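You operate a simulated robot arm through the tools that you are given. There is no shell and no other tool. Be economical: measure what you need, move in short steps, check, and stop when the job is done.

Carry out the task below with a simulated robot arm. There is one attempt and no reset: what you move stays moved.

JOB
Wax both runners of the loans drawer with the brush, then shut it.
Fine: load the brush at the wax tin and stand it back in its cup; the drawer glides; the other drawers of that cabinet stay shut. Set down upright: wax brush. A coat counts when it lies all over at full strength: go over it till it gets no stronger.
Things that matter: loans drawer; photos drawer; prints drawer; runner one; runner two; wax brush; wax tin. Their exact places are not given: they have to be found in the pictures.

Only the result counts: the job must be done as asked and must still hold three seconds after the hand-in. Knocking over, shifting, dropping, spilling or breaking anything else fails it.

ROBOT AND FRAMES
A 7-joint arm with a two-finger parallel gripper on a trunk, on a base that drives. Base frame: it is fixed to the floor where the robot stands at the start and does not move with it; the origin is under the middle of the robot, x ahead of it, y to its left, z up. Units: mm, degrees, N and s.
With the tool pointing down near the work surface it reaches from about 220 to 740 mm from the robot's upright axis, wherever it stands. Its first joint turns from -166.0 to 166.0 degrees. Places, roughly: loans drawer [200, 500, 1000]; photos drawer [700, 500, 400]; prints drawer [600, 600, 700]; runner one [300, 700, 1000]; runner two [300, 400, 1000]; wax tin [700, -300, 900]. Payload 1.57 kg.
The TCP is the grasp point between the finger pads, 30 mm short of the fingertips. In the tool frame z runs along the fingers and y along their closing line. The gripper opens to 110 mm. The fingers are 24 mm wide and 12 mm thick; the gripper's body (48 by 112 mm) begins 78 mm behind the TCP.
Orientation is that of the tool frame in the base frame, as [roll, pitch, yaw] about the fixed x, y, z axes, in that order (R = Rz(yaw) Ry(pitch) Rx(roll)). With the fingers straight down and closing along the base's y, the tool's x points along the base's -x, its y along +y and its z along -z.

CONTROLS
- The arm moves only by the tool jog_arm. Its argument "series" is a list that holds one entry, the list of rows, each a list of 7 numbers: the shift along the tool's x, y, z in cm, then the turn, a rotation vector about the tool's x, y, z in degrees, then the gripper command, from -1 (fully open) to 1 (shut), values between in proportion. In form: [[[tx, ty, tz, ax, ay, az, gripper], ...]]. A call has 1 to 10 rows; each row is the pose to reach, as a shift and turn from the pose commanded when the call began, along the tool's axes at that moment. A row lasts 0.2 s, in which the tool goes at most 50 mm and 8.6 degrees; a call with a longer step from one row to the next is refused whole, and so is a gripper value outside its range. Where a pose cannot be reached the arm comes as near as it can. A force on the tool above 40 N (or 10 N above the force at the start of the call, whichever is more), or a blocked arm, ends the call early, and 0.2 s more pass. Each finger travels about 45 mm/s and halts on what it meets, pressing with about 38 N; the grip force reading is that of the motor and also rises with nothing between the fingers. The clock runs only during rows and for 0.2 s after the last one: add rows that repeat a pose to give the fingers time. It gives the time, the measured TCP pose, the force on the tool (base axes), the opening and the grip force at its end, in the units of the frame above (readings bear some noise), with the torque about the TCP (base axes, N m) and any sound that the robot's microphone picked up.
- Cameras (640 x 400 px; columns grow to the right, rows downward): "scene" is now at [1.4, 195.8, 1577.1]; the picture's right is [0.55, -0.83, 0.00], its down [-0.67, -0.45, -0.59] and it looks along [0.49, 0.33, -0.81] (base axes); focal length 214 px, centre (320, 200). "wrist" rides on the gripper at [70, 16, -141] in the tool frame; the picture's right is [-0.23, 0.97, 0.00], its down [-0.86, -0.20, -0.48] and it looks along [-0.47, -0.11, 0.88] (tool axes); focal length 222 px, centre (320, 200).
- snapshot(camera): a new picture of that camera. The clock stands still meanwhile.
- move_column(by): slides the trunk up (or, below 0, down) by that many mm; the arm and the scene camera ride with it, the base frame stays. It gives what a move gives, with no picture.
- steer(legs): drives the robot by 1 to 6 legs, each [ahead, turn to the left] in mm and degrees, along the robot's own axes; the way and the turn of a leg run together, so that a leg with both is an arc; at most 1500 mm and 180 degrees a leg. The arm and the cameras ride along, it lands a little off, and it stops where it bumps. It gives what a move gives.
- pan_tilt(pan, tilt): turns the head with the scene camera to pan (to the left, within 155 degrees either way) and tilt (down, from -29 to 69), counted from straight ahead of the robot. It gives what a move gives.
- pixel_to_xyz(camera, pixels): for up to 12 pixels [column, row] of the newest picture of that camera ("zoom" is the newest enlarged one), the place [x, y, z] in the base frame of the surface seen there, good to about 2 mm. The clock stands still meanwhile.
- close_up(camera, box): a new picture of the part [left, top, right, bottom] of that camera's present view, enlarged. The clock stands still meanwhile.
- sign_off(): hands the job in; it is judged then, once.

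Work in short steps. Measure before you move; look again where a grasp or a placing could have gone wrong, and mend it. You have 80 turns and 60 pictures in all, those below and enlarged ones among them. Open the gripper and draw the arm clear of the work before you hand the job in, unless the task says otherwise.

The tools are called after "Emit:" as a command line: name --argument value ..., lists and objects as JSON in quotes. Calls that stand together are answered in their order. jog_arm: Moves the arm, as the interface text tells. Its arguments: {"type":"object","properties":{"series":{"type":"array"}},"required":["series"]} The other tools are called the same way: move_column (by) slides the trunk up or down; steer (legs) drives the base; pan_tilt (pan, tilt) turns the head that bears the scene camera; snapshot (camera) takes a picture; pixel_to_xyz (camera, pixels) gives the place of the surface under pixels of a picture; close_up (camera, box) takes an enlarged picture of a part of a camera's view; sign_off () hands the job in.

At the start:

```text
time_s: 0.0
ee_pos: [236.2, 331.8, 1296.2]
orientation: [180.0, 0.1, 180.0]
contact_force: [-0.6, 0.2, 0.2]
wrist_torque: [0.01, -0.01, 0.01]
grip_width: 110.2
gripper_force: 0.0
trunk travel left (down, up): [-525.0, 65.0]
robot x, y, heading: [-0.2, 0.0, 0.1]
head pan, tilt: [33.6, 53.7]
```

scene: 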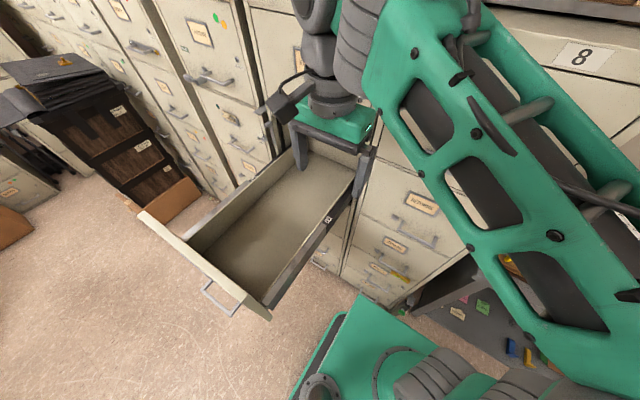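
wrist: 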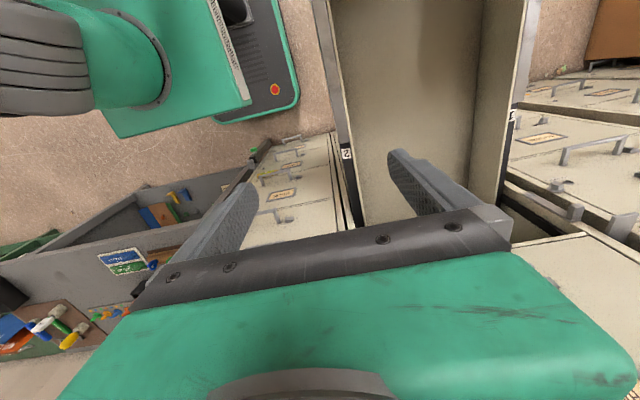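

The scene shows an open drawer ahead-left (centre about (260,230)). I look to the right for the wax tin and brush.

Emit:
pan_tilt --pan -25 --tilt 40

Emit:
snapshot --camera "scene"

```text
time_s: 1.3
ee_pos: [236.1, 333.7, 1295.1]
orientation: [179.9, 0.1, -179.9]
contact_force: [-1.1, -0.1, 0.0]
wrist_torque: [0.0, 0.04, 0.03]
grip_width: 109.8
gripper_force: 0.1
trunk travel left (down, up): [-525.0, 65.0]
robot x, y, heading: [1.0, -2.5, -0.1]
head pan, tilt: [-25.0, 40.0]
```

```text
57 pictures are left
```

scene: 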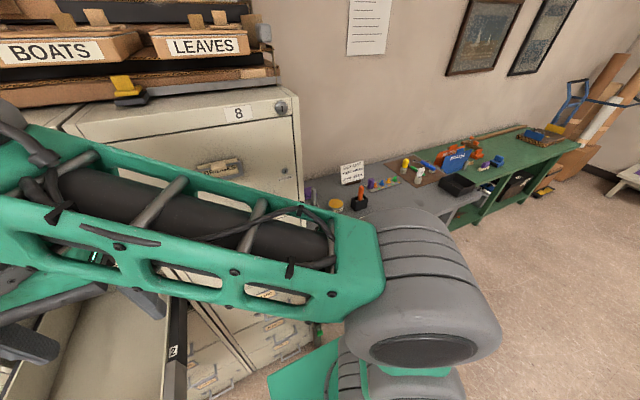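

The wax tin appears near (335,205) with an orange-handled brush in a cup at (360,195). I zoom in.

Emit:
close_up --camera "scene" --box '[290, 130, 450, 230]'

Emit:
pixel_to_xyz --camera "scene" --pixels '[[336, 206], [360, 203], [358, 190], [352, 173], [310, 195], [410, 178], [395, 200], [455, 205], [405, 165], [420, 170]]'

```text
4.00 times, centred on (370, 180) of scene
```

zoom: 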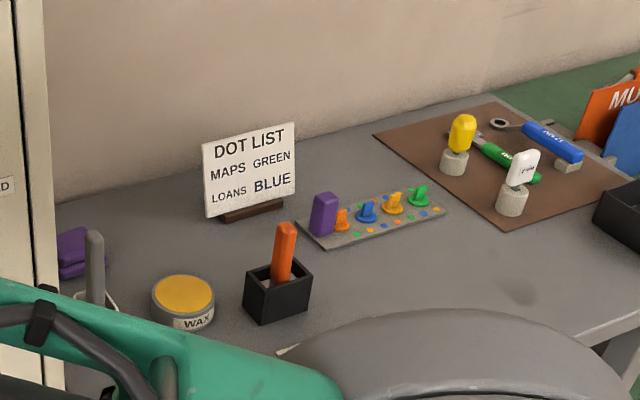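

```text
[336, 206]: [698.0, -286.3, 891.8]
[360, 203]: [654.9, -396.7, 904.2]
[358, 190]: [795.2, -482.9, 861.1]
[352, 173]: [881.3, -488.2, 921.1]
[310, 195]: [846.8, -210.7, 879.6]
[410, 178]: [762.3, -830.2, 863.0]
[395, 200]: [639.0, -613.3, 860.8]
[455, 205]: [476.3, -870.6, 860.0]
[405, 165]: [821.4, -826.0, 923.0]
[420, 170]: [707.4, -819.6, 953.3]
```

I measure the tin, the cup and the handles in the zoom.

Emit:
pixel_to_xyz --camera "zoom" --pixels '[[183, 292], [183, 320], [155, 295], [213, 293], [287, 226], [281, 265], [247, 275], [275, 322], [308, 303], [265, 268], [95, 235], [97, 290]]'

Emit:
pan_tilt --pan 30 --tilt 25

Emit:
snapshot --camera "scene"

```text
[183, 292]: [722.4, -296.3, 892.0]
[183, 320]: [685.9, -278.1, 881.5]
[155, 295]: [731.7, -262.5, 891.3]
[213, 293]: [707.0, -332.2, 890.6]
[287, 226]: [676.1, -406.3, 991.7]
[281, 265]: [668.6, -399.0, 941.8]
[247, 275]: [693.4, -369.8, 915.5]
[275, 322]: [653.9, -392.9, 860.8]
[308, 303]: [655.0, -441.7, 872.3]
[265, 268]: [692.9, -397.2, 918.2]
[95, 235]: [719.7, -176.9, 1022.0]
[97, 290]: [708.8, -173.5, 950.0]
```

```text
time_s: 2.5
ee_pos: [236.0, 332.3, 1296.9]
orientation: [179.9, 0.0, -180.0]
contact_force: [-0.1, -0.1, 0.4]
wrist_torque: [0.03, 0.01, -0.04]
grip_width: 110.2
gripper_force: 0.0
trunk travel left (down, up): [-525.0, 65.0]
robot x, y, heading: [0.8, -1.9, 0.2]
head pan, tilt: [30.0, 25.0]
```

```text
55 pictures are left
```

scene: 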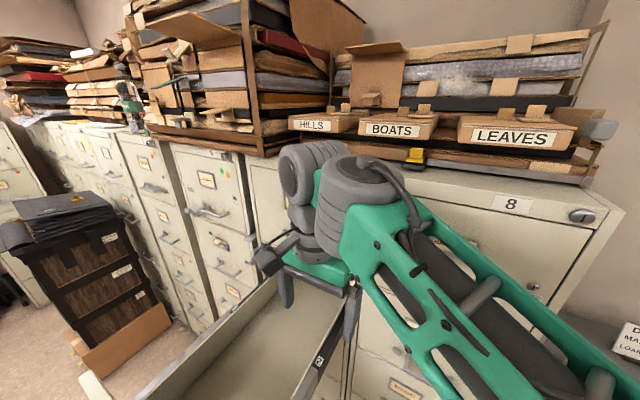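

I look down at the drawer and zoom on the runners before moving the arm.

Emit:
pan_tilt --pan 40 --tilt 55

Emit:
close_up --camera "scene" --box '[130, 100, 450, 300]'

```text
time_s: 3.5
ee_pos: [236.3, 332.1, 1296.5]
orientation: [180.0, -0.1, 180.0]
contact_force: [0.2, -0.8, -0.3]
wrist_torque: [-0.03, -0.01, -0.01]
grip_width: 110.1
gripper_force: 0.3
trunk travel left (down, up): [-525.0, 65.0]
robot x, y, heading: [-1.2, 0.2, 0.2]
head pan, tilt: [40.0, 55.0]
```

```text
2.00 times, centred on (290, 200) of scene
```

zoom: 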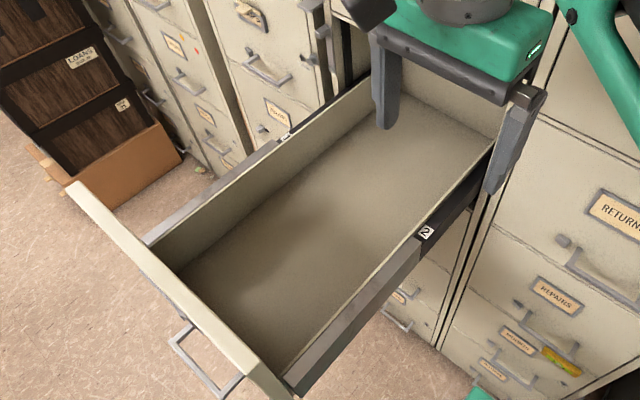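

Both side strips are visible; I measure the drawer edges and the strips.

Emit:
pixel_to_xyz --camera "zoom" --pixels '[[80, 192], [265, 385], [290, 375], [345, 318], [405, 255], [427, 232], [350, 335], [480, 175], [160, 232], [225, 185], [285, 137], [200, 375]]'

Emit:
close_up --camera "scene" --box '[260, 190, 400, 300]'

```text
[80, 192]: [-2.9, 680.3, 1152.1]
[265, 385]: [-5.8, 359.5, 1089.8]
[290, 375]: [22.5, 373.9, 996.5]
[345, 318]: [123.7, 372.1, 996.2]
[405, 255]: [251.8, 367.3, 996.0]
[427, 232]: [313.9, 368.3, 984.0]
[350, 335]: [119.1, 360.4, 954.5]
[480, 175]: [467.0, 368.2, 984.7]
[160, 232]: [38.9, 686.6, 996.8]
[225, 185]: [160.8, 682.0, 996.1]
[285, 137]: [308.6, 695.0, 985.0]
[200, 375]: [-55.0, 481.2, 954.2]
```

```text
3.64 times, centred on (330, 245) of scene
```

zoom: 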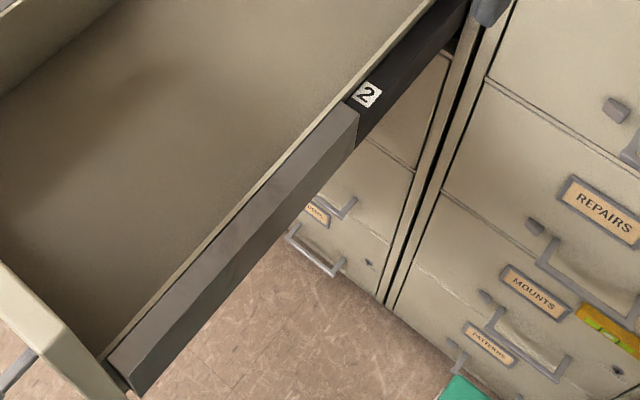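

The runners are raised bars, tops at z≈996, x≈20–290, y≈370 and 690. I first swing the arm away from the drawer to the front right of the robot, before driving to the tin.

Emit:
jog_arm --series '[[[-1.5, -4.5, 0, 0, 0, 0, -1], [-3, -9, 0, 0, 0, 0, -1], [-4.5, -13.5, 0, 0, 0, 0, -1], [-6, -18, 0, 0, 0, 0, -1], [-7.5, -22.5, 0, 0, 0, 0, -1], [-9, -27, 0, 0, 0, 0, -1], [-10, -31.5, 0, 0, 0, 0, -1], [-11, -36, 0, 0, 0, 0, -1], [-11.5, -40, 0, 0, 0, 0, -1], [-11.5, -43, 0, 0, 0, 0, -1]]]'

Emit:
pan_tilt --pan 35 --tilt 55

Emit:
snapshot --camera "scene"

```text
time_s: 5.7
ee_pos: [351.6, -101.6, 1295.9]
orientation: [179.9, 0.1, -179.9]
contact_force: [-0.4, 0.0, 0.4]
wrist_torque: [0.02, 0.02, -0.01]
grip_width: 110.1
gripper_force: 0.0
trunk travel left (down, up): [-525.0, 65.0]
robot x, y, heading: [1.1, -0.2, -0.1]
head pan, tilt: [40.0, 55.0]
```

```text
time_s: 6.3
ee_pos: [351.7, -100.5, 1296.4]
orientation: [180.0, 0.1, -180.0]
contact_force: [-0.9, 0.2, -0.2]
wrist_torque: [-0.03, -0.03, -0.01]
grip_width: 110.3
gripper_force: 0.0
trunk travel left (down, up): [-525.0, 65.0]
robot x, y, heading: [0.1, 2.3, -0.1]
head pan, tilt: [35.0, 55.0]
```

```text
52 pictures are left
```

scene: 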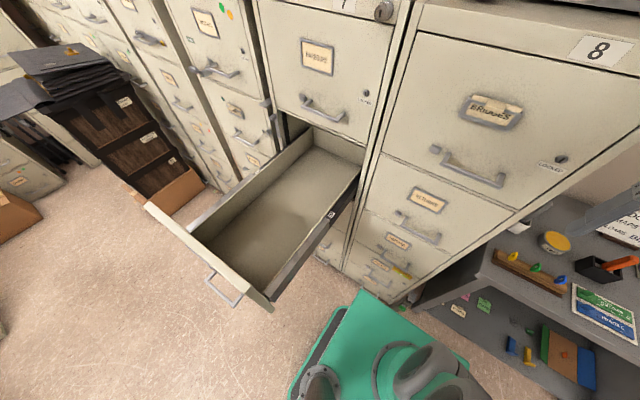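

The drawer is clear. Now I look over the bench from above, as the arm has moved.

Emit:
pan_tilt --pan -15 --tilt 45

Emit:
snapshot --camera "scene"

Emit:
snapshot --camera "wrist"

```text
time_s: 7.5
ee_pos: [352.0, -99.0, 1295.9]
orientation: [180.0, 0.0, -180.0]
contact_force: [-0.4, 0.3, 0.0]
wrist_torque: [-0.03, 0.02, 0.01]
grip_width: 110.0
gripper_force: 0.1
trunk travel left (down, up): [-525.0, 65.0]
robot x, y, heading: [1.0, -0.1, 0.0]
head pan, tilt: [-15.0, 45.0]
```

```text
51 pictures are left
```

scene: 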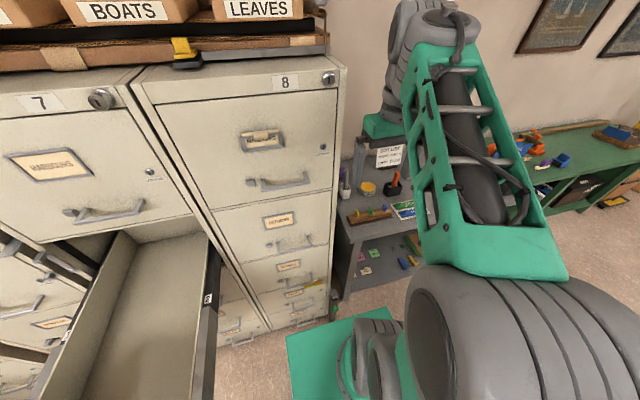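

```text
50 pictures are left
```

wrist: 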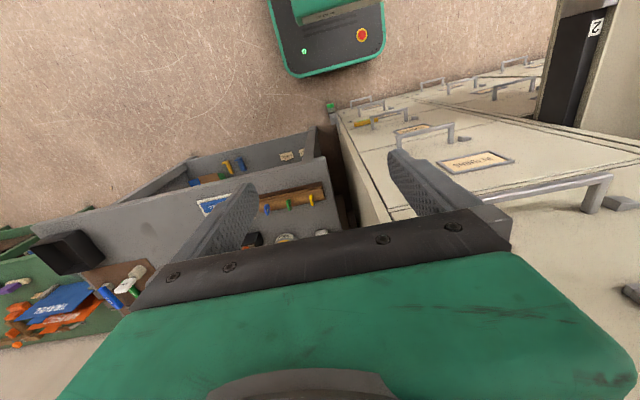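

I zoom on tin and brush and measure, along with bench edge and cabinet corner.

Emit:
close_up --camera "scene" --box '[325, 130, 445, 235]'

Emit:
pixel_to_xyz --camera "scene" --pixels '[[330, 290], [345, 228], [340, 70], [335, 150], [385, 235], [415, 232], [343, 285], [335, 85]]'

```text
3.81 times, centred on (385, 182) of scene
```

zoom: 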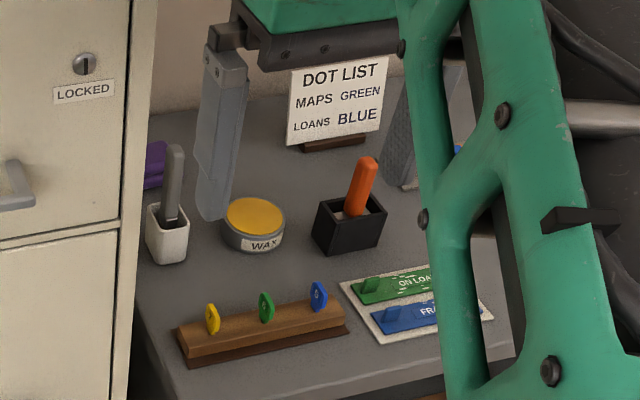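

```text
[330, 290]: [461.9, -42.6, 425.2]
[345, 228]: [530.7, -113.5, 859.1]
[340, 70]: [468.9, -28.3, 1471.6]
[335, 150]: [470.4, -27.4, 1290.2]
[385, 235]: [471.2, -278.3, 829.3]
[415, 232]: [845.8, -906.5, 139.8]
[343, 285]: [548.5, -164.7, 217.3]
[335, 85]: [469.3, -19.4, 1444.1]
```

Two candidates: grey handle in white cup (172,180), orange handle in black cup (360,185). I measure both; later I'll look into the cups with the wrist camera.

Emit:
pixel_to_xyz --camera "zoom" --pixels '[[174, 152], [172, 200], [163, 215], [168, 255], [255, 215], [255, 250], [366, 165], [357, 205], [322, 205], [340, 250], [383, 215], [345, 212]]'

Emit:
steer --legs '[[0, -50], [180, 0]]'

Emit:
pan_tilt --pan 15 --tilt 45

Emit:
snapshot --camera "scene"

Emit:
snapshot --camera "wrist"

```text
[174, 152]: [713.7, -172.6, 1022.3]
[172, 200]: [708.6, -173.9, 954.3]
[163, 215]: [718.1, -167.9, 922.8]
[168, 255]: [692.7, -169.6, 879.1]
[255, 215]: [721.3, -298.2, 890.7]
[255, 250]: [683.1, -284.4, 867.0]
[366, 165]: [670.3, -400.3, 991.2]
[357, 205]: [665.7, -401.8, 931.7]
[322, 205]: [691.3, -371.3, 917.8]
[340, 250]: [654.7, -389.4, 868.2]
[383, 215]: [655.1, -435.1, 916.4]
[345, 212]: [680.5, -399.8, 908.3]
```

```text
time_s: 11.3
ee_pos: [265.6, -475.7, 1295.9]
orientation: [180.0, -0.1, 129.9]
contact_force: [0.6, -1.0, -0.9]
wrist_torque: [0.01, 0.01, -0.01]
grip_width: 110.1
gripper_force: 0.0
trunk travel left (down, up): [-525.0, 65.0]
robot x, y, heading: [117.8, -140.1, -50.1]
head pan, tilt: [-15.0, 45.0]
```

```text
time_s: 12.2
ee_pos: [265.2, -475.4, 1296.1]
orientation: [179.9, 0.0, 129.8]
contact_force: [0.1, -0.6, 0.0]
wrist_torque: [-0.01, 0.0, -0.01]
grip_width: 110.2
gripper_force: 0.0
trunk travel left (down, up): [-525.0, 65.0]
robot x, y, heading: [115.3, -139.8, -50.1]
head pan, tilt: [15.0, 45.0]
```

```text
48 pictures are left
```

scene: 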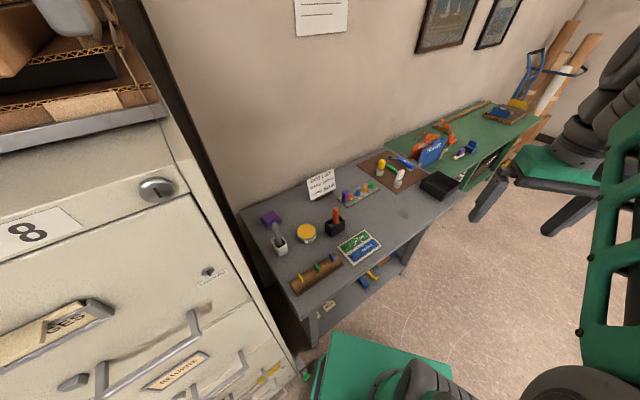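

```text
47 pictures are left
```

wrist: 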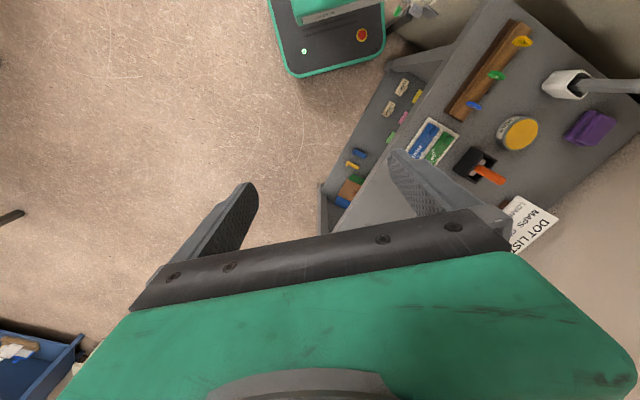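

Emit:
close_up --camera "wrist" --box '[440, 40, 640, 240]'

Emit:
close_up --camera "scene" --box '[240, 170, 400, 290]'

```text
2.00 times, centred on (540, 140) of wrist
```

zoom: 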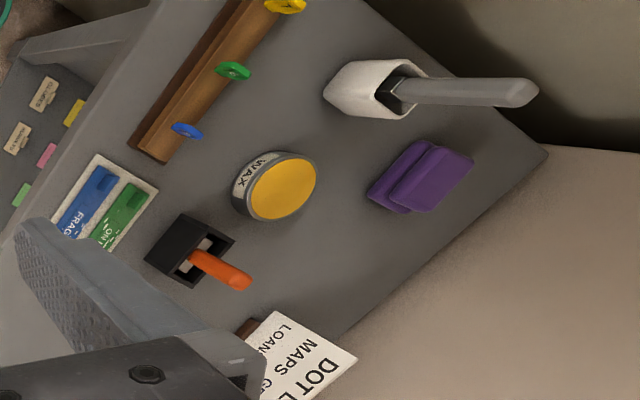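

```text
3.33 times, centred on (320, 230) of scene
```

zoom: 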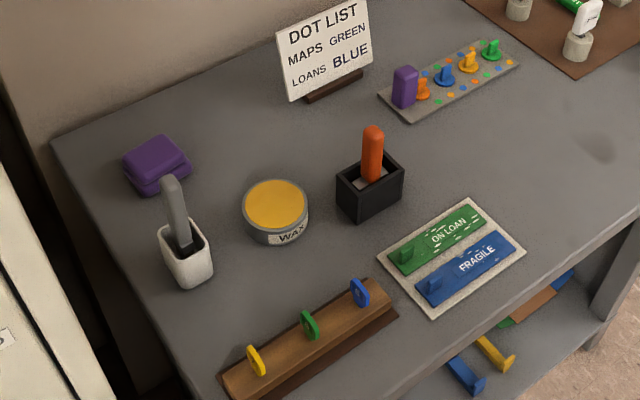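

The orange one sits in a black cup with a pale head; the grey one is in a white cup. I move the tool over toward the cups to see into both.

Emit:
jog_arm --series '[[[-1.2, 4, 1, 0, 0, 0, -1], [-2.4, 8, 2, 0, 0, 0, -1], [-3.6, 12, 3, 0, 0, 0, -1], [-4.8, 16, 4, 0, 0, 0, -1], [-6, 20, 5, 0, 0, 0, -1], [-7.2, 24, 6, 0, 0, 0, -1], [-8.4, 28, 7, 0, 0, 0, -1], [-9.4, 32, 8, 0, 0, 0, -1], [-10.3, 35.1, 9, 0, 0, 0, -1]]]'

Emit:
snapshot --camera "wrist"

Emit:
close_up --camera "scene" --box '[240, 170, 400, 290]'

```text
time_s: 14.2
ee_pos: [601.9, -328.7, 1206.2]
orientation: [180.0, 0.0, 129.9]
contact_force: [0.1, -0.4, 0.0]
wrist_torque: [0.03, 0.0, 0.01]
grip_width: 109.9
gripper_force: 0.1
trunk travel left (down, up): [-525.0, 65.0]
robot x, y, heading: [115.0, -140.2, -49.9]
head pan, tilt: [15.0, 45.0]
```

```text
44 pictures are left
```

wrist: 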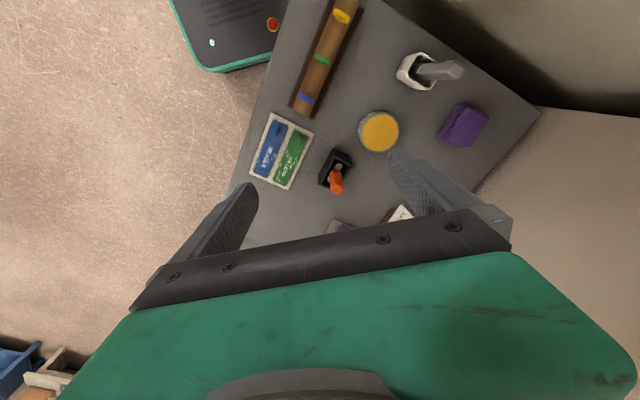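

```text
3.33 times, centred on (320, 230) of scene
```

zoom: 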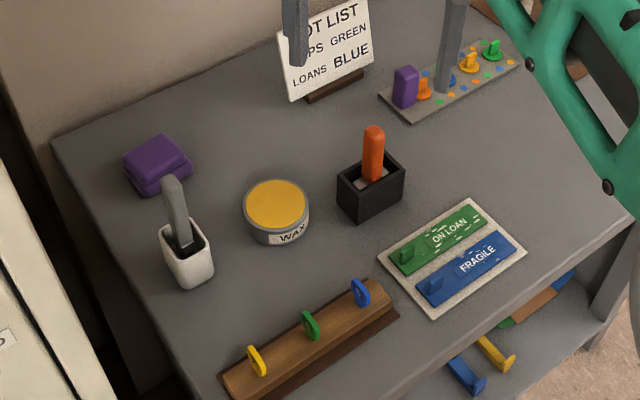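

Emit:
close_up --camera "wrist" --box '[310, 30, 490, 210]'

```text
2.22 times, centred on (400, 120) of wrist
```

zoom: 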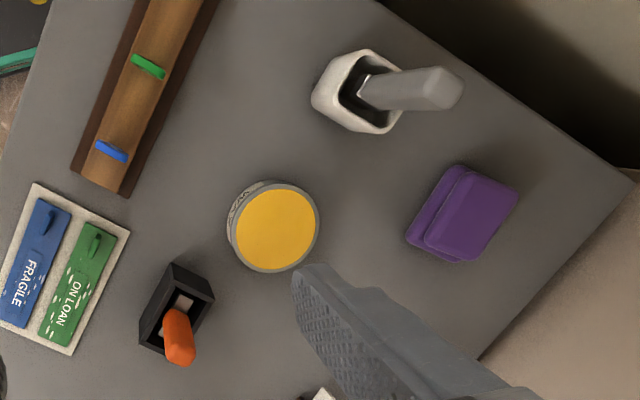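

I zoom tighter from both cameras on each cup's contents.

Emit:
close_up --camera "wrist" --box '[310, 140, 365, 200]'

Emit:
close_up --camera "wrist" --box '[390, 40, 445, 100]'

Emit:
close_up --camera "scene" --box '[270, 195, 350, 260]'

```text
6.67 times, centred on (338, 170) of wrist
```

zoom: 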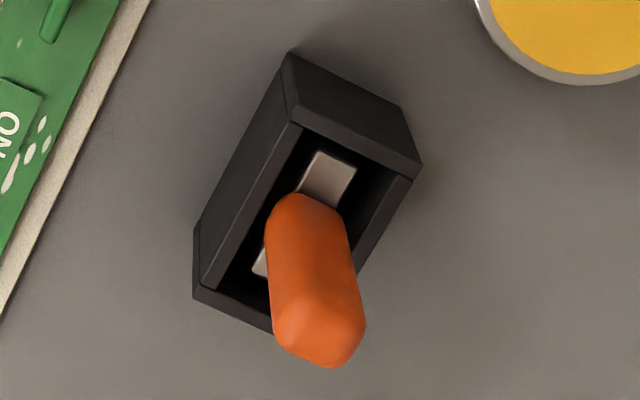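

```text
6.67 times, centred on (418, 70) of wrist
```

zoom: 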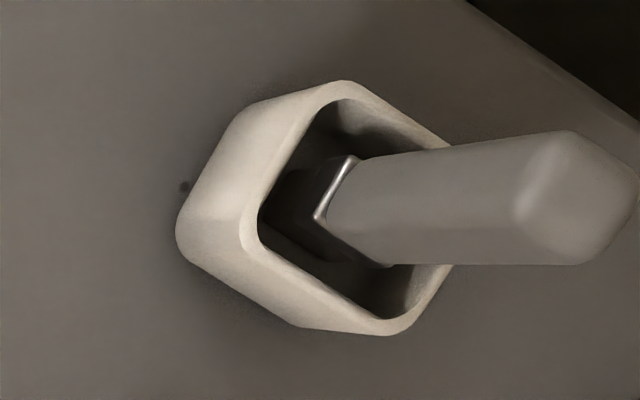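

```text
6.15 times, centred on (310, 228) of scene
```

zoom: 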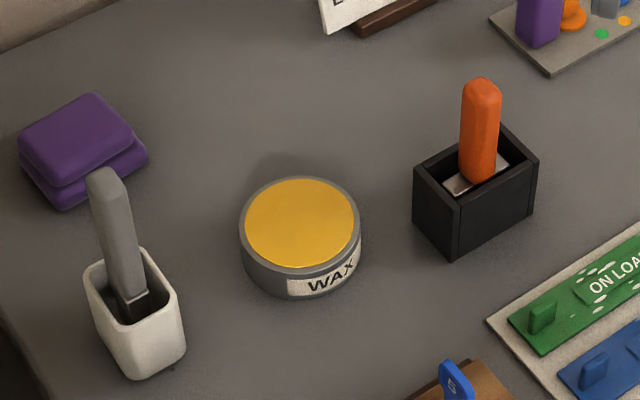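

The orange tool has a flat metal blade (scraper); the grey one has a square ferrule, so it's likely the wax brush. I measure its cup and handle geometry.

Emit:
pixel_to_xyz --camera "zoom" --pixels '[[88, 268], [126, 327], [182, 302], [146, 251], [100, 240], [112, 240], [120, 240], [134, 240], [104, 175], [100, 185], [120, 185], [128, 308]]'

Emit:
close_up --camera "wrist" --box '[385, 30, 475, 110]'

Emit:
pixel_to_xyz --camera "zoom" --pixels '[[268, 200], [420, 160], [420, 220], [500, 160], [500, 240], [440, 190], [520, 200], [170, 180]]'

```text
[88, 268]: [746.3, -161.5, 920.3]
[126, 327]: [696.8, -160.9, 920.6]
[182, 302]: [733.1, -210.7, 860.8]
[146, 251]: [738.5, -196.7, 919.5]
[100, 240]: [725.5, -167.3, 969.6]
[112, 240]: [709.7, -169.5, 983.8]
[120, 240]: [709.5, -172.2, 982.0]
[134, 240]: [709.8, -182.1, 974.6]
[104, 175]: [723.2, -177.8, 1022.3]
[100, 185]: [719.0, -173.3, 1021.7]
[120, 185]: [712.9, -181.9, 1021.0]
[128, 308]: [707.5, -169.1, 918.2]
```

```text
5.00 times, centred on (430, 70) of wrist
```

zoom: 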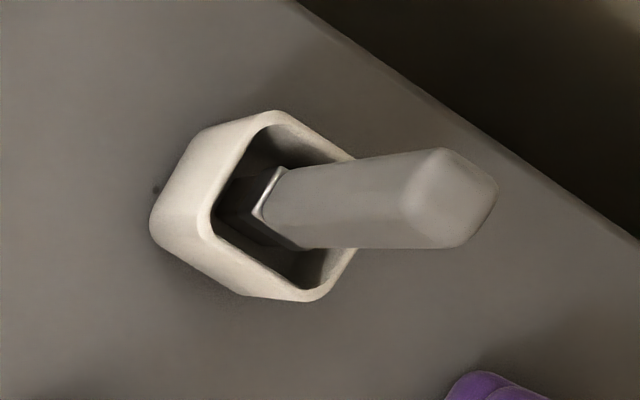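

```text
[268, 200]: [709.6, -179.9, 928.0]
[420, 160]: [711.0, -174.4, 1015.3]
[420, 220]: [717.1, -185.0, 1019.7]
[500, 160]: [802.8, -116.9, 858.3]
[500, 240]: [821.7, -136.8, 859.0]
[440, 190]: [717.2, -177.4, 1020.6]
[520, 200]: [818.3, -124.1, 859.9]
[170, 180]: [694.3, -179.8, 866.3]
```

The handle is about 18 mm square, centred at ≈(718,-177), aligned with the base axes, top z≈1022. I move above it, turning the tool so the fingers close along base y.

Emit:
jog_arm --series '[[[0.7, 3.1, 1.2, 0, 0, -8.3, -1], [1.4, 6.2, 2.4, 0, 0, -16.6, -1], [2.1, 9.3, 3.6, 0, 0, -24.9, -1], [2.8, 12.4, 5, 0, 0, -33.2, -1], [3.5, 15.5, 6.4, 0, 0, -41.5, -1], [4.25, 18.6, 8, 0, 0, -50, -1], [4.25, 18.6, 8, 0, 0, -50, -1]]]'

Emit:
snapshot --camera "wrist"

Emit:
snapshot --camera "scene"

```text
time_s: 15.8
ee_pos: [717.2, -174.8, 1124.3]
orientation: [180.0, -0.1, -180.0]
contact_force: [0.1, -0.7, -0.7]
wrist_torque: [0.0, 0.03, -0.01]
grip_width: 109.7
gripper_force: 0.1
trunk travel left (down, up): [-525.0, 65.0]
robot x, y, heading: [118.0, -142.2, -49.7]
head pan, tilt: [15.0, 45.0]
```

```text
37 pictures are left
```

wrist: 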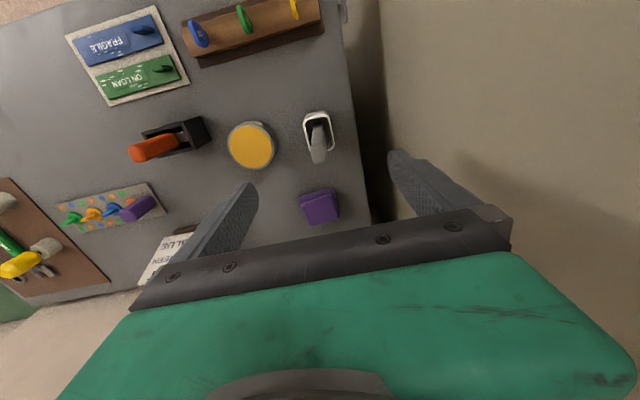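

```text
36 pictures are left
```

scene: 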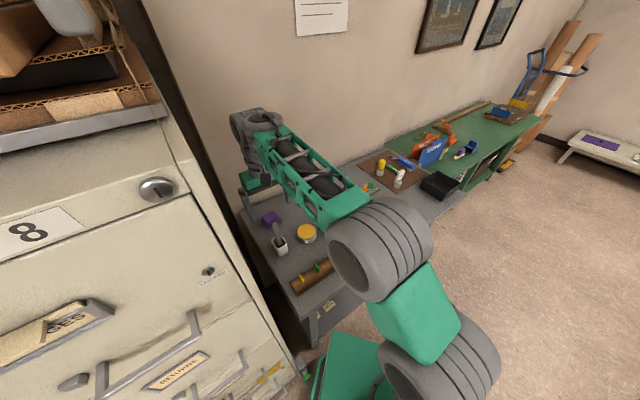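

I check the handle's lateral position in the wrist picture (top near (319,150)).

Emit:
pixel_to_xyz --camera "wrist" --pixels '[[312, 150], [319, 155], [325, 150], [319, 160], [319, 140], [306, 120], [334, 120]]'

```text
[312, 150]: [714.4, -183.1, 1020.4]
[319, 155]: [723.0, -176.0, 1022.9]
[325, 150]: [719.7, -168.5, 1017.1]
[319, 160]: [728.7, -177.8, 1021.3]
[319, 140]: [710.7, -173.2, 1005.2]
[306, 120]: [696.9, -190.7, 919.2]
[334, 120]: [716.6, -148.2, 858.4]
```

Handle centre is ≈(719,-176). I descend to z≈992 and close the fingers.

Emit:
jog_arm --series '[[[-0.15, -0.1, 4, 0, 0, 0, -1], [-0.15, -0.1, 8, 0, 0, 0, -1], [-0.15, -0.1, 11, 0, 0, 0, -1], [-0.15, -0.1, 13.2, 0, 0, 0, -1], [-0.15, -0.1, 13.2, 0, 0, 0, -1]]]'

Emit:
jog_arm --series '[[[0, 0, 0, 0, 0, 0, 1], [0, 0, 0, 0, 0, 0, 1], [0, 0, 0, 0, 0, 0, 1], [0, 0, 0, 0, 0, 0, 1], [0, 0, 0, 0, 0, 0, 1], [0, 0, 0, 0, 0, 0, 1], [0, 0, 0, 0, 0, 0, 1]]]'

```text
time_s: 17.0
ee_pos: [718.7, -178.9, 995.1]
orientation: [-180.0, 0.0, 179.9]
contact_force: [0.1, 0.9, -0.4]
wrist_torque: [-0.02, 0.0, 0.0]
grip_width: 110.0
gripper_force: 0.1
trunk travel left (down, up): [-525.0, 65.0]
robot x, y, heading: [119.5, -138.7, -50.2]
head pan, tilt: [15.0, 45.0]
```

```text
time_s: 18.6
ee_pos: [718.5, -178.8, 996.2]
orientation: [-179.9, 0.0, 180.0]
contact_force: [-0.9, -0.3, 0.9]
wrist_torque: [-0.04, 0.0, 0.05]
grip_width: 17.1
gripper_force: 29.2
trunk travel left (down, up): [-525.0, 65.0]
robot x, y, heading: [117.4, -140.3, -50.2]
head pan, tilt: [15.0, 45.0]
```

The grip holds at 17 mm. I lift straight up 11 cm and look.

Emit:
jog_arm --series '[[[0, 0, -2, 0, 0, 0, 1], [0, 0, -5, 0, 0, 0, 1], [0, 0, -8, 0, 0, 0, 1], [0, 0, -11, 0, 0, 0, 1], [0, 0, -11, 0, 0, 0, 1]]]'

Emit:
close_up --camera "scene" --box '[230, 150, 350, 270]'

Emit:
snapshot --camera "wrist"

```text
time_s: 19.8
ee_pos: [718.5, -178.9, 1104.6]
orientation: [-180.0, 0.0, 179.9]
contact_force: [0.3, 0.0, -1.0]
wrist_torque: [0.01, -0.01, 0.0]
grip_width: 17.2
gripper_force: 32.4
trunk travel left (down, up): [-525.0, 65.0]
robot x, y, heading: [115.9, -142.4, -50.3]
head pan, tilt: [15.0, 45.0]
```

```text
3.33 times, centred on (290, 210) of scene
```

zoom: 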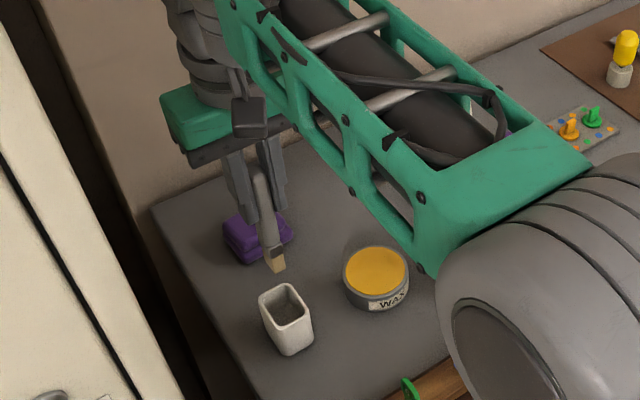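

```text
34 pictures are left
```

wrist: 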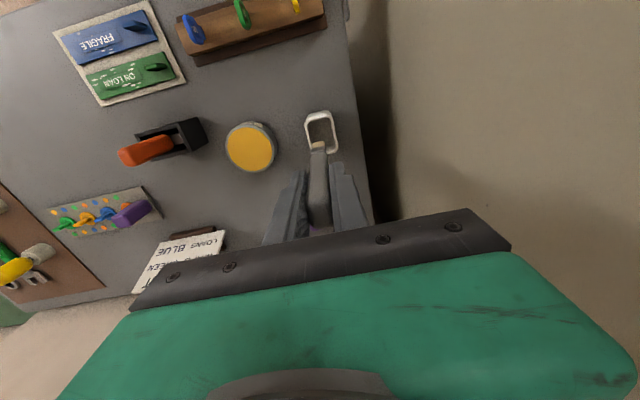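

It is a bristle brush. I measure the bristle tip (277,268) and cup position in the zoom.

Emit:
pixel_to_xyz --camera "zoom" --pixels '[[270, 262], [276, 271], [284, 266], [272, 245], [262, 175], [375, 268], [263, 292], [302, 312], [270, 318], [300, 287]]'

Emit:
close_up --camera "wrist" --box '[270, 90, 370, 190]'

Emit:
pixel_to_xyz --camera "zoom" --pixels '[[285, 338], [310, 330], [340, 338], [310, 350], [228, 150], [350, 130], [330, 190], [300, 200], [380, 270], [410, 380]]'

```text
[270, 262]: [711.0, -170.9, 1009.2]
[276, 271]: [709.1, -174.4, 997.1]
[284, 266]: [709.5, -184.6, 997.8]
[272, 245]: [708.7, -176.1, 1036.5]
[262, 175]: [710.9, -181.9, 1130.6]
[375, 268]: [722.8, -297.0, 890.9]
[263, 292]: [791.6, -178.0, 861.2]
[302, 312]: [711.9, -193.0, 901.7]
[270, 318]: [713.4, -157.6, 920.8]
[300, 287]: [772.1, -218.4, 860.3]
```

```text
4.00 times, centred on (320, 140) of wrist
```

zoom: 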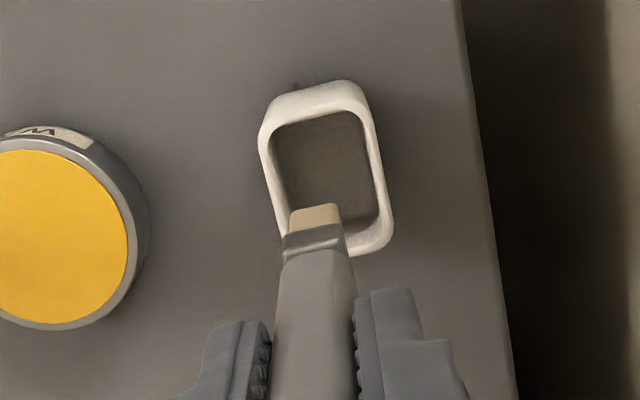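

```text
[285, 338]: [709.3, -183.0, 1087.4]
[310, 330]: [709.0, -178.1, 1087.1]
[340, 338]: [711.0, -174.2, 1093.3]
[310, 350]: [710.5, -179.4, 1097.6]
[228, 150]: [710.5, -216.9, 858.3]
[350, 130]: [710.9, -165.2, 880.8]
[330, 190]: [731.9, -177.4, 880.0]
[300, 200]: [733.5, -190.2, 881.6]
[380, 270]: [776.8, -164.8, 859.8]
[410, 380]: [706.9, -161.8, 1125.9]
```

Tip is ≈112 mm below the TCP. I go over to the tin centre (722,-297) and descend to just above the wax at 891.

Emit:
jog_arm --series '[[[-0.1, -4, 0, 0, 0, 0, 1], [-0.2, -8, 0, 0, 0, 0, 1], [-0.35, -11.8, 0, 0, 0, 0, 1], [-0.35, -11.8, 4, 0, 0, 0, 1], [-0.35, -11.8, 8, 0, 0, 0, 1], [-0.35, -11.8, 9, 0, 0, 0, 1], [-0.35, -11.8, 9.4, 0, 0, 0, 1], [-0.35, -11.8, 9.4, 0, 0, 0, 1]]]'

Emit:
snapshot --camera "wrist"

```text
time_s: 21.6
ee_pos: [721.7, -294.8, 1011.3]
orientation: [-180.0, 0.0, 179.9]
contact_force: [-0.2, -0.7, -1.5]
wrist_torque: [0.01, 0.01, -0.03]
grip_width: 16.9
gripper_force: 32.1
trunk travel left (down, up): [-525.0, 65.0]
robot x, y, heading: [116.5, -143.2, -50.1]
head pan, tilt: [15.0, 45.0]
```

```text
32 pictures are left
```

wrist: 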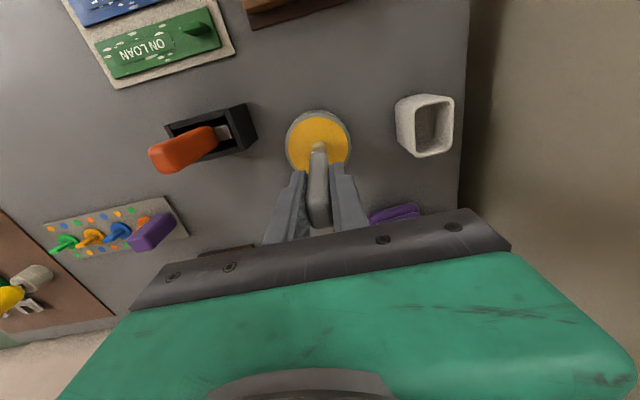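

The tip sits over the wax at (318,145). I lower in small steps watching the force.

Emit:
jog_arm --series '[[[0, 0, 0.3, 0, 0, 0, 1], [0, 0, 0.5, 0, 0, 0, 1], [0, 0, 0.7, 0, 0, 0, 1]]]'

Emit:
jog_arm --series '[[[0, 0, 0.2, 0, 0, 0, 1], [0, 0, 0.4, 0, 0, 0, 1], [0, 0, 0.5, 0, 0, 0, 1]]]'

```text
time_s: 22.4
ee_pos: [722.0, -293.4, 1004.5]
orientation: [180.0, 0.0, 180.0]
contact_force: [0.5, 0.1, -0.8]
wrist_torque: [-0.02, -0.03, 0.02]
grip_width: 17.2
gripper_force: 32.5
trunk travel left (down, up): [-525.0, 65.0]
robot x, y, heading: [114.0, -138.5, -50.0]
head pan, tilt: [15.0, 45.0]
```

```text
time_s: 23.2
ee_pos: [720.6, -294.7, 1001.8]
orientation: [-179.8, 0.3, 179.9]
contact_force: [-1.7, 0.3, 24.3]
wrist_torque: [0.08, 0.23, 0.0]
grip_width: 17.4
gripper_force: 32.3
trunk travel left (down, up): [-525.0, 65.0]
robot x, y, heading: [119.3, -138.4, -49.9]
head pan, tilt: [15.0, 45.0]
```

Contact at TCP z≈1002.5 (offset ≈111 mm). I ease up slightly and stroke the brush in the wax.

Emit:
jog_arm --series '[[[0, 0, -0.15, 0, 0, 0, 1], [1.2, 0, -0.15, 0, 0, 0, 1], [0, 0, -0.15, 0, 0, 0, 1], [-1.2, 0, -0.15, 0, 0, 0, 1], [0, 0, -0.15, 0, 0, 0, 1], [1.2, 0, -0.15, 0, 0, 0, 1], [0, 0, -0.15, 0, 0, 0, 1], [-1.2, 0, -0.15, 0, 0, 0, 1], [0, 0, -0.15, 0, 0, 0, 1]]]'

Emit:
jog_arm --series '[[[0, 0, -3, 0, 0, 0, 1], [0, 0, -7, 0, 0, 0, 1], [0, 0, -11, 0, 0, 0, 1], [0, 0, -11, 0, 0, 0, 1]]]'

Emit:
close_up --camera "wrist" --box '[240, 80, 400, 240]'

```text
time_s: 25.2
ee_pos: [720.4, -294.7, 1000.1]
orientation: [-179.9, 0.1, 179.9]
contact_force: [-0.9, 0.8, 11.8]
wrist_torque: [0.02, -0.1, 0.02]
grip_width: 17.1
gripper_force: 32.5
trunk travel left (down, up): [-525.0, 65.0]
robot x, y, heading: [118.9, -139.1, -50.1]
head pan, tilt: [15.0, 45.0]
```

```text
time_s: 26.2
ee_pos: [719.3, -296.7, 1109.7]
orientation: [-179.9, -0.1, 179.9]
contact_force: [-0.4, -0.1, -1.5]
wrist_torque: [0.04, 0.01, 0.03]
grip_width: 17.1
gripper_force: 32.2
trunk travel left (down, up): [-525.0, 65.0]
robot x, y, heading: [113.8, -136.8, -50.1]
head pan, tilt: [15.0, 45.0]
```

```text
2.50 times, centred on (320, 160) of wrist
```

zoom: 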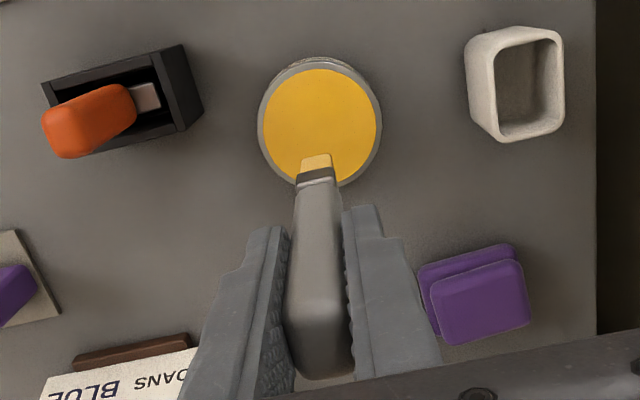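

The bristles are now yellow: loaded. I raise and pull the arm in before driving back.

Emit:
jog_arm --series '[[[0, 0, -5, 0, 0, 0, 1], [0, 0, -10, 0, 0, 0, 1], [4.7, -1.3, -10, 0, 0, 0, 1], [9.4, -2.7, -10, 0, 0, 0, 1], [14.1, -4.1, -10, 0, 0, 0, 1], [18.8, -5.5, -10, 0, 0, 0, 1], [23.5, -6.9, -10, 0, 0, 0, 1], [28.2, -8.3, -10, 0, 0, 0, 1], [32.9, -9.6, -10, 0, 0, 0, 1], [37.6, -11, -10, 0, 0, 0, 1]]]'

Emit:
jog_arm --series '[[[0, 0, -4, 0, 0, 8, 1], [0, 0, -8, 0, 0, 16, 1], [0, 0, -10, 0, 0, 24, 1], [0, 0, -10, 0, 0, 32, 1], [0, 0, -10, 0, 0, 40, 1], [0, 0, -10, 0, 0, 48, 1], [0, 0, -10, 0, 0, 50, 1]]]'

Emit:
steer --legs '[[-200, 0], [0, 110], [70, 0]]'

Emit:
pan_tilt --pan 0 --tilt 52

Emit:
snapshot --camera "scene"

```text
time_s: 28.4
ee_pos: [345.7, -407.8, 1209.0]
orientation: [180.0, 0.1, 179.9]
contact_force: [0.2, 0.8, -1.1]
wrist_torque: [0.03, 0.01, -0.01]
grip_width: 17.6
gripper_force: 32.0
trunk travel left (down, up): [-525.0, 65.0]
robot x, y, heading: [118.1, -140.4, -50.2]
head pan, tilt: [15.0, 45.0]
```

```text
time_s: 30.0
ee_pos: [343.9, -404.2, 1309.3]
orientation: [180.0, 0.0, 129.7]
contact_force: [0.0, -0.3, -0.5]
wrist_torque: [-0.01, 0.01, 0.0]
grip_width: 17.4
gripper_force: 32.0
trunk travel left (down, up): [-525.0, 65.0]
robot x, y, heading: [116.6, -139.3, -50.3]
head pan, tilt: [15.0, 45.0]
```

```text
time_s: 36.8
ee_pos: [197.2, 377.3, 1308.3]
orientation: [-180.0, 0.0, -120.3]
contact_force: [-0.2, -0.5, -1.6]
wrist_torque: [-0.04, 0.02, 0.04]
grip_width: 17.2
gripper_force: 31.9
trunk travel left (down, up): [-525.0, 65.0]
robot x, y, heading: [26.5, 74.8, 59.7]
head pan, tilt: [15.0, 45.0]
```

```text
time_s: 37.6
ee_pos: [198.8, 376.7, 1310.0]
orientation: [-180.0, -0.2, -120.5]
contact_force: [0.5, -0.1, -0.5]
wrist_torque: [-0.02, -0.01, -0.02]
grip_width: 17.3
gripper_force: 32.2
trunk travel left (down, up): [-525.0, 65.0]
robot x, y, heading: [24.3, 75.1, 59.1]
head pan, tilt: [0.0, 52.0]
```

```text
30 pictures are left
```

scene: 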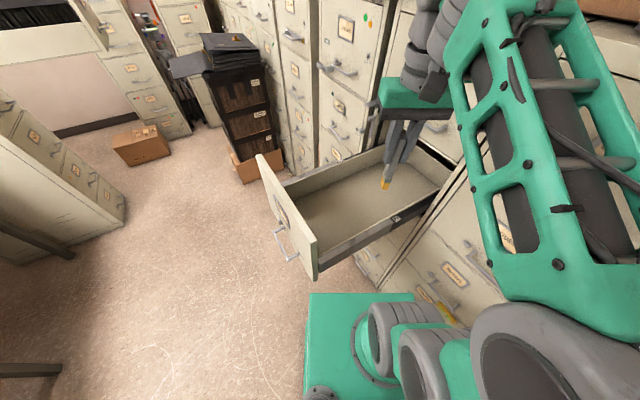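

Positioned beside the drawer. I zoom on the drawer to measure runner ends and widths.

Emit:
close_up --camera "scene" --box '[300, 180, 440, 290]'

Emit:
close_up --camera "scene" --box '[255, 125, 395, 215]'

```text
3.64 times, centred on (370, 235) of scene
```

zoom: 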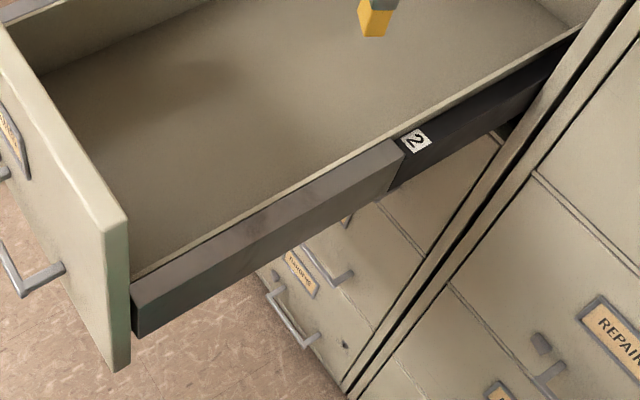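

```text
4.44 times, centred on (325, 170) of scene
```

zoom: 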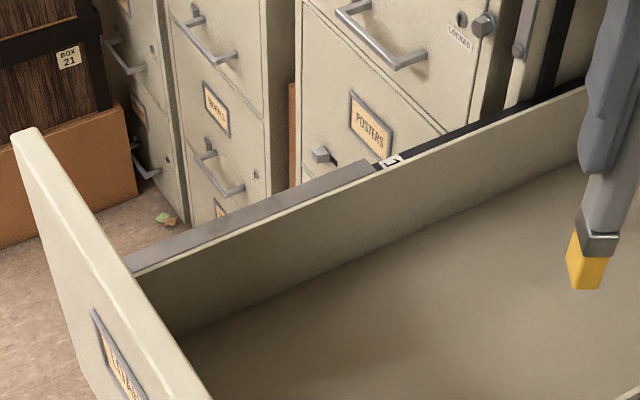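

I measure runner one in this zoom.

Emit:
pixel_to_xyz --camera "zoom" --pixels '[[128, 262], [137, 270], [150, 255], [250, 212], [250, 222], [250, 227], [360, 163], [370, 171], [374, 165], [380, 172], [395, 162], [20, 140]]'

Emit:
close_up --camera "scene" --box '[310, 190, 410, 270]'

```text
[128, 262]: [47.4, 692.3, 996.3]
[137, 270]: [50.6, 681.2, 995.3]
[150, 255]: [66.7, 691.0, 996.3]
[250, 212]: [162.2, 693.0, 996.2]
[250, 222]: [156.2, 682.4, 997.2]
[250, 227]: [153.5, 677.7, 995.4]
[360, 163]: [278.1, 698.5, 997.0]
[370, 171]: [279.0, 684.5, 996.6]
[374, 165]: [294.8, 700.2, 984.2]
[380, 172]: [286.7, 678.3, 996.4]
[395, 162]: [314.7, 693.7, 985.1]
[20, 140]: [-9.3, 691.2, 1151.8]
```

```text
5.00 times, centred on (360, 230) of scene
```

zoom: 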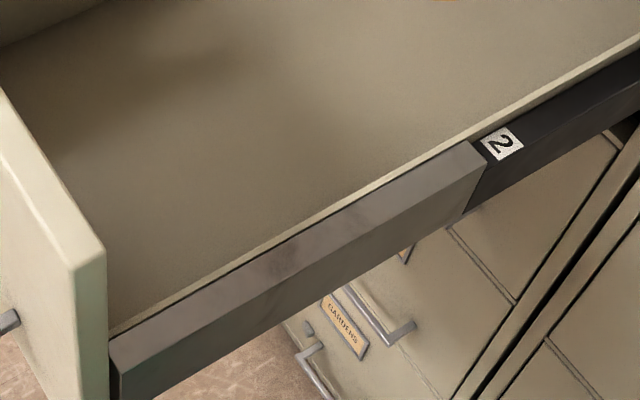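

Emit:
pixel_to_xyz --camera "zoom" --pixels '[[114, 345], [122, 368], [130, 340], [140, 355], [300, 250], [290, 265], [310, 235], [465, 145], [482, 165], [470, 160], [75, 260], [300, 228]]'

```text
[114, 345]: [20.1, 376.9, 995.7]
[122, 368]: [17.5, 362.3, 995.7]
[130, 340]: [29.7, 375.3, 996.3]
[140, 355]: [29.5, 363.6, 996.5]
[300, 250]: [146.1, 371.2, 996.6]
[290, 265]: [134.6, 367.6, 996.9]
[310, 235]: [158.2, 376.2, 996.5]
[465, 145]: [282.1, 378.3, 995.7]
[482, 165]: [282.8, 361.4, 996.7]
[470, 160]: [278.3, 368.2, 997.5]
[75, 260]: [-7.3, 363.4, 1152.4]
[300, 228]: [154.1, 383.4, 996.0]
```

Runner two: x 17–284, y 361–379; runner one: y 682–700. I check the panel's inner face x.

Emit:
pixel_to_xyz --camera "zoom" --pixels '[[100, 244], [95, 238], [103, 262], [107, 300], [90, 300], [106, 330], [110, 372], [60, 190]]'

```text
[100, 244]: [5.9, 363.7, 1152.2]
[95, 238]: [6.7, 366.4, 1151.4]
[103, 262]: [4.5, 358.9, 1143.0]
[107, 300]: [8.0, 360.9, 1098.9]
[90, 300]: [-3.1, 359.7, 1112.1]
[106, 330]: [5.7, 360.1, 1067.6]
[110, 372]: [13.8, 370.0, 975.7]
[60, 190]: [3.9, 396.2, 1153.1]
```

Panel inner face is at x≈9. I rotate the tool back to yaw 180 and move above runner two's middle at (150,370).

Emit:
jog_arm --series '[[[0.4, 0.5, 1.4, 0, 0, 8, 1], [0.8, 1, 2.8, 0, 0, 16, 1], [1.2, 1.5, 4.2, 0, 0, 24, 1], [1.6, 2, 5.6, 0, 0, 32, 1], [2, 2.5, 7, 0, 0, 40, 1], [2.5, 3.1, 8.5, 0, 0, 48, 1], [3, 3.8, 10, 0, 0, 56, 1], [3, 3.8, 10.9, 0, 0, 59.7, 1], [3, 3.8, 10.9, 0, 0, 59.7, 1]]]'

Emit:
close_up --camera "scene" --box '[280, 150, 440, 270]'

```text
time_s: 39.6
ee_pos: [149.5, 370.1, 1198.9]
orientation: [-180.0, -0.1, 179.7]
contact_force: [0.3, -1.3, -1.0]
wrist_torque: [0.0, 0.01, 0.01]
grip_width: 17.4
gripper_force: 32.4
trunk travel left (down, up): [-525.0, 65.0]
robot x, y, heading: [26.1, 76.6, 59.5]
head pan, tilt: [0.0, 52.0]
```

```text
3.33 times, centred on (360, 210) of scene
```

zoom: 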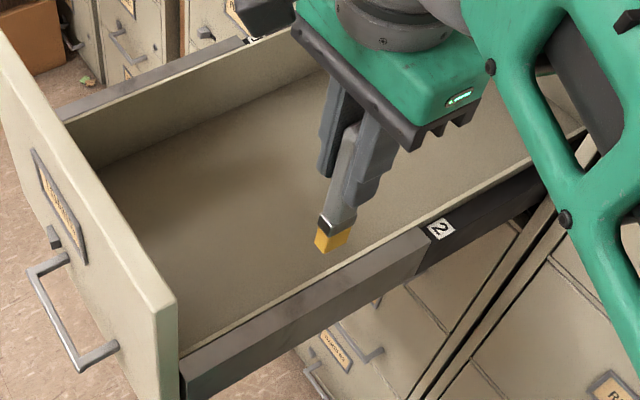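

I verify the bristle tip's location and read the front label position.

Emit:
pixel_to_xyz --camera "zoom" --pixels '[[318, 240], [326, 250], [346, 235], [324, 235], [340, 245], [70, 370], [110, 350], [53, 237], [60, 200]]'

Emit:
jog_arm --series '[[[0, 0, 3, 0, 0, 0, 1], [0, 0, 6, 0, 0, 0, 1], [0, 0, 8, 0, 0, 0, 1], [0, 0, 8.6, 0, 0, 0, 1], [0, 0, 8.6, 0, 0, 0, 1]]]'

```text
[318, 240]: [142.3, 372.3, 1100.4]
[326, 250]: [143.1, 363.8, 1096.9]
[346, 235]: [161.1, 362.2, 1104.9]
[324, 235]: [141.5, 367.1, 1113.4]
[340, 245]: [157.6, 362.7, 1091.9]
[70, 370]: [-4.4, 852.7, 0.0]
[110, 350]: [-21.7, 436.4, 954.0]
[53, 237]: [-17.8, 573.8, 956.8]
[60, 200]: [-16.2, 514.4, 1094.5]
```

```text
time_s: 40.8
ee_pos: [151.2, 369.5, 1113.5]
orientation: [180.0, 0.0, 179.9]
contact_force: [0.2, -0.3, -0.2]
wrist_torque: [-0.01, 0.0, 0.02]
grip_width: 17.1
gripper_force: 32.6
trunk travel left (down, up): [-525.0, 65.0]
robot x, y, heading: [24.7, 72.4, 59.5]
head pan, tilt: [0.0, 52.0]
```

Bristles are centred at ≈(151,370). I lower to contact with the runner (expected TCP ≈1107).

Emit:
jog_arm --series '[[[0, 0, 0.4, 0, 0, 0, 1], [0, 0, 0.6, 0, 0, 0, 1], [0, 0, 0.8, 0, 0, 0, 1]]]'

```text
time_s: 41.6
ee_pos: [150.6, 369.6, 1105.9]
orientation: [-179.8, 0.0, 180.0]
contact_force: [-0.1, 0.4, -0.5]
wrist_torque: [-0.01, -0.03, 0.0]
grip_width: 17.2
gripper_force: 32.3
trunk travel left (down, up): [-525.0, 65.0]
robot x, y, heading: [30.1, 74.8, 59.4]
head pan, tilt: [0.0, 52.0]
```

No contact yet; I lower a little more.

Emit:
jog_arm --series '[[[0, 0, 0.15, 0, 0, 0, 1], [0, 0, 0.25, 0, 0, 0, 1]]]'

```text
time_s: 42.2
ee_pos: [150.5, 369.0, 1106.2]
orientation: [179.9, -0.1, 179.9]
contact_force: [2.6, -2.5, 14.8]
wrist_torque: [-0.32, -0.25, 0.01]
grip_width: 17.2
gripper_force: 31.9
trunk travel left (down, up): [-525.0, 65.0]
robot x, y, heading: [26.6, 76.7, 59.6]
head pan, tilt: [0.0, 52.0]
```

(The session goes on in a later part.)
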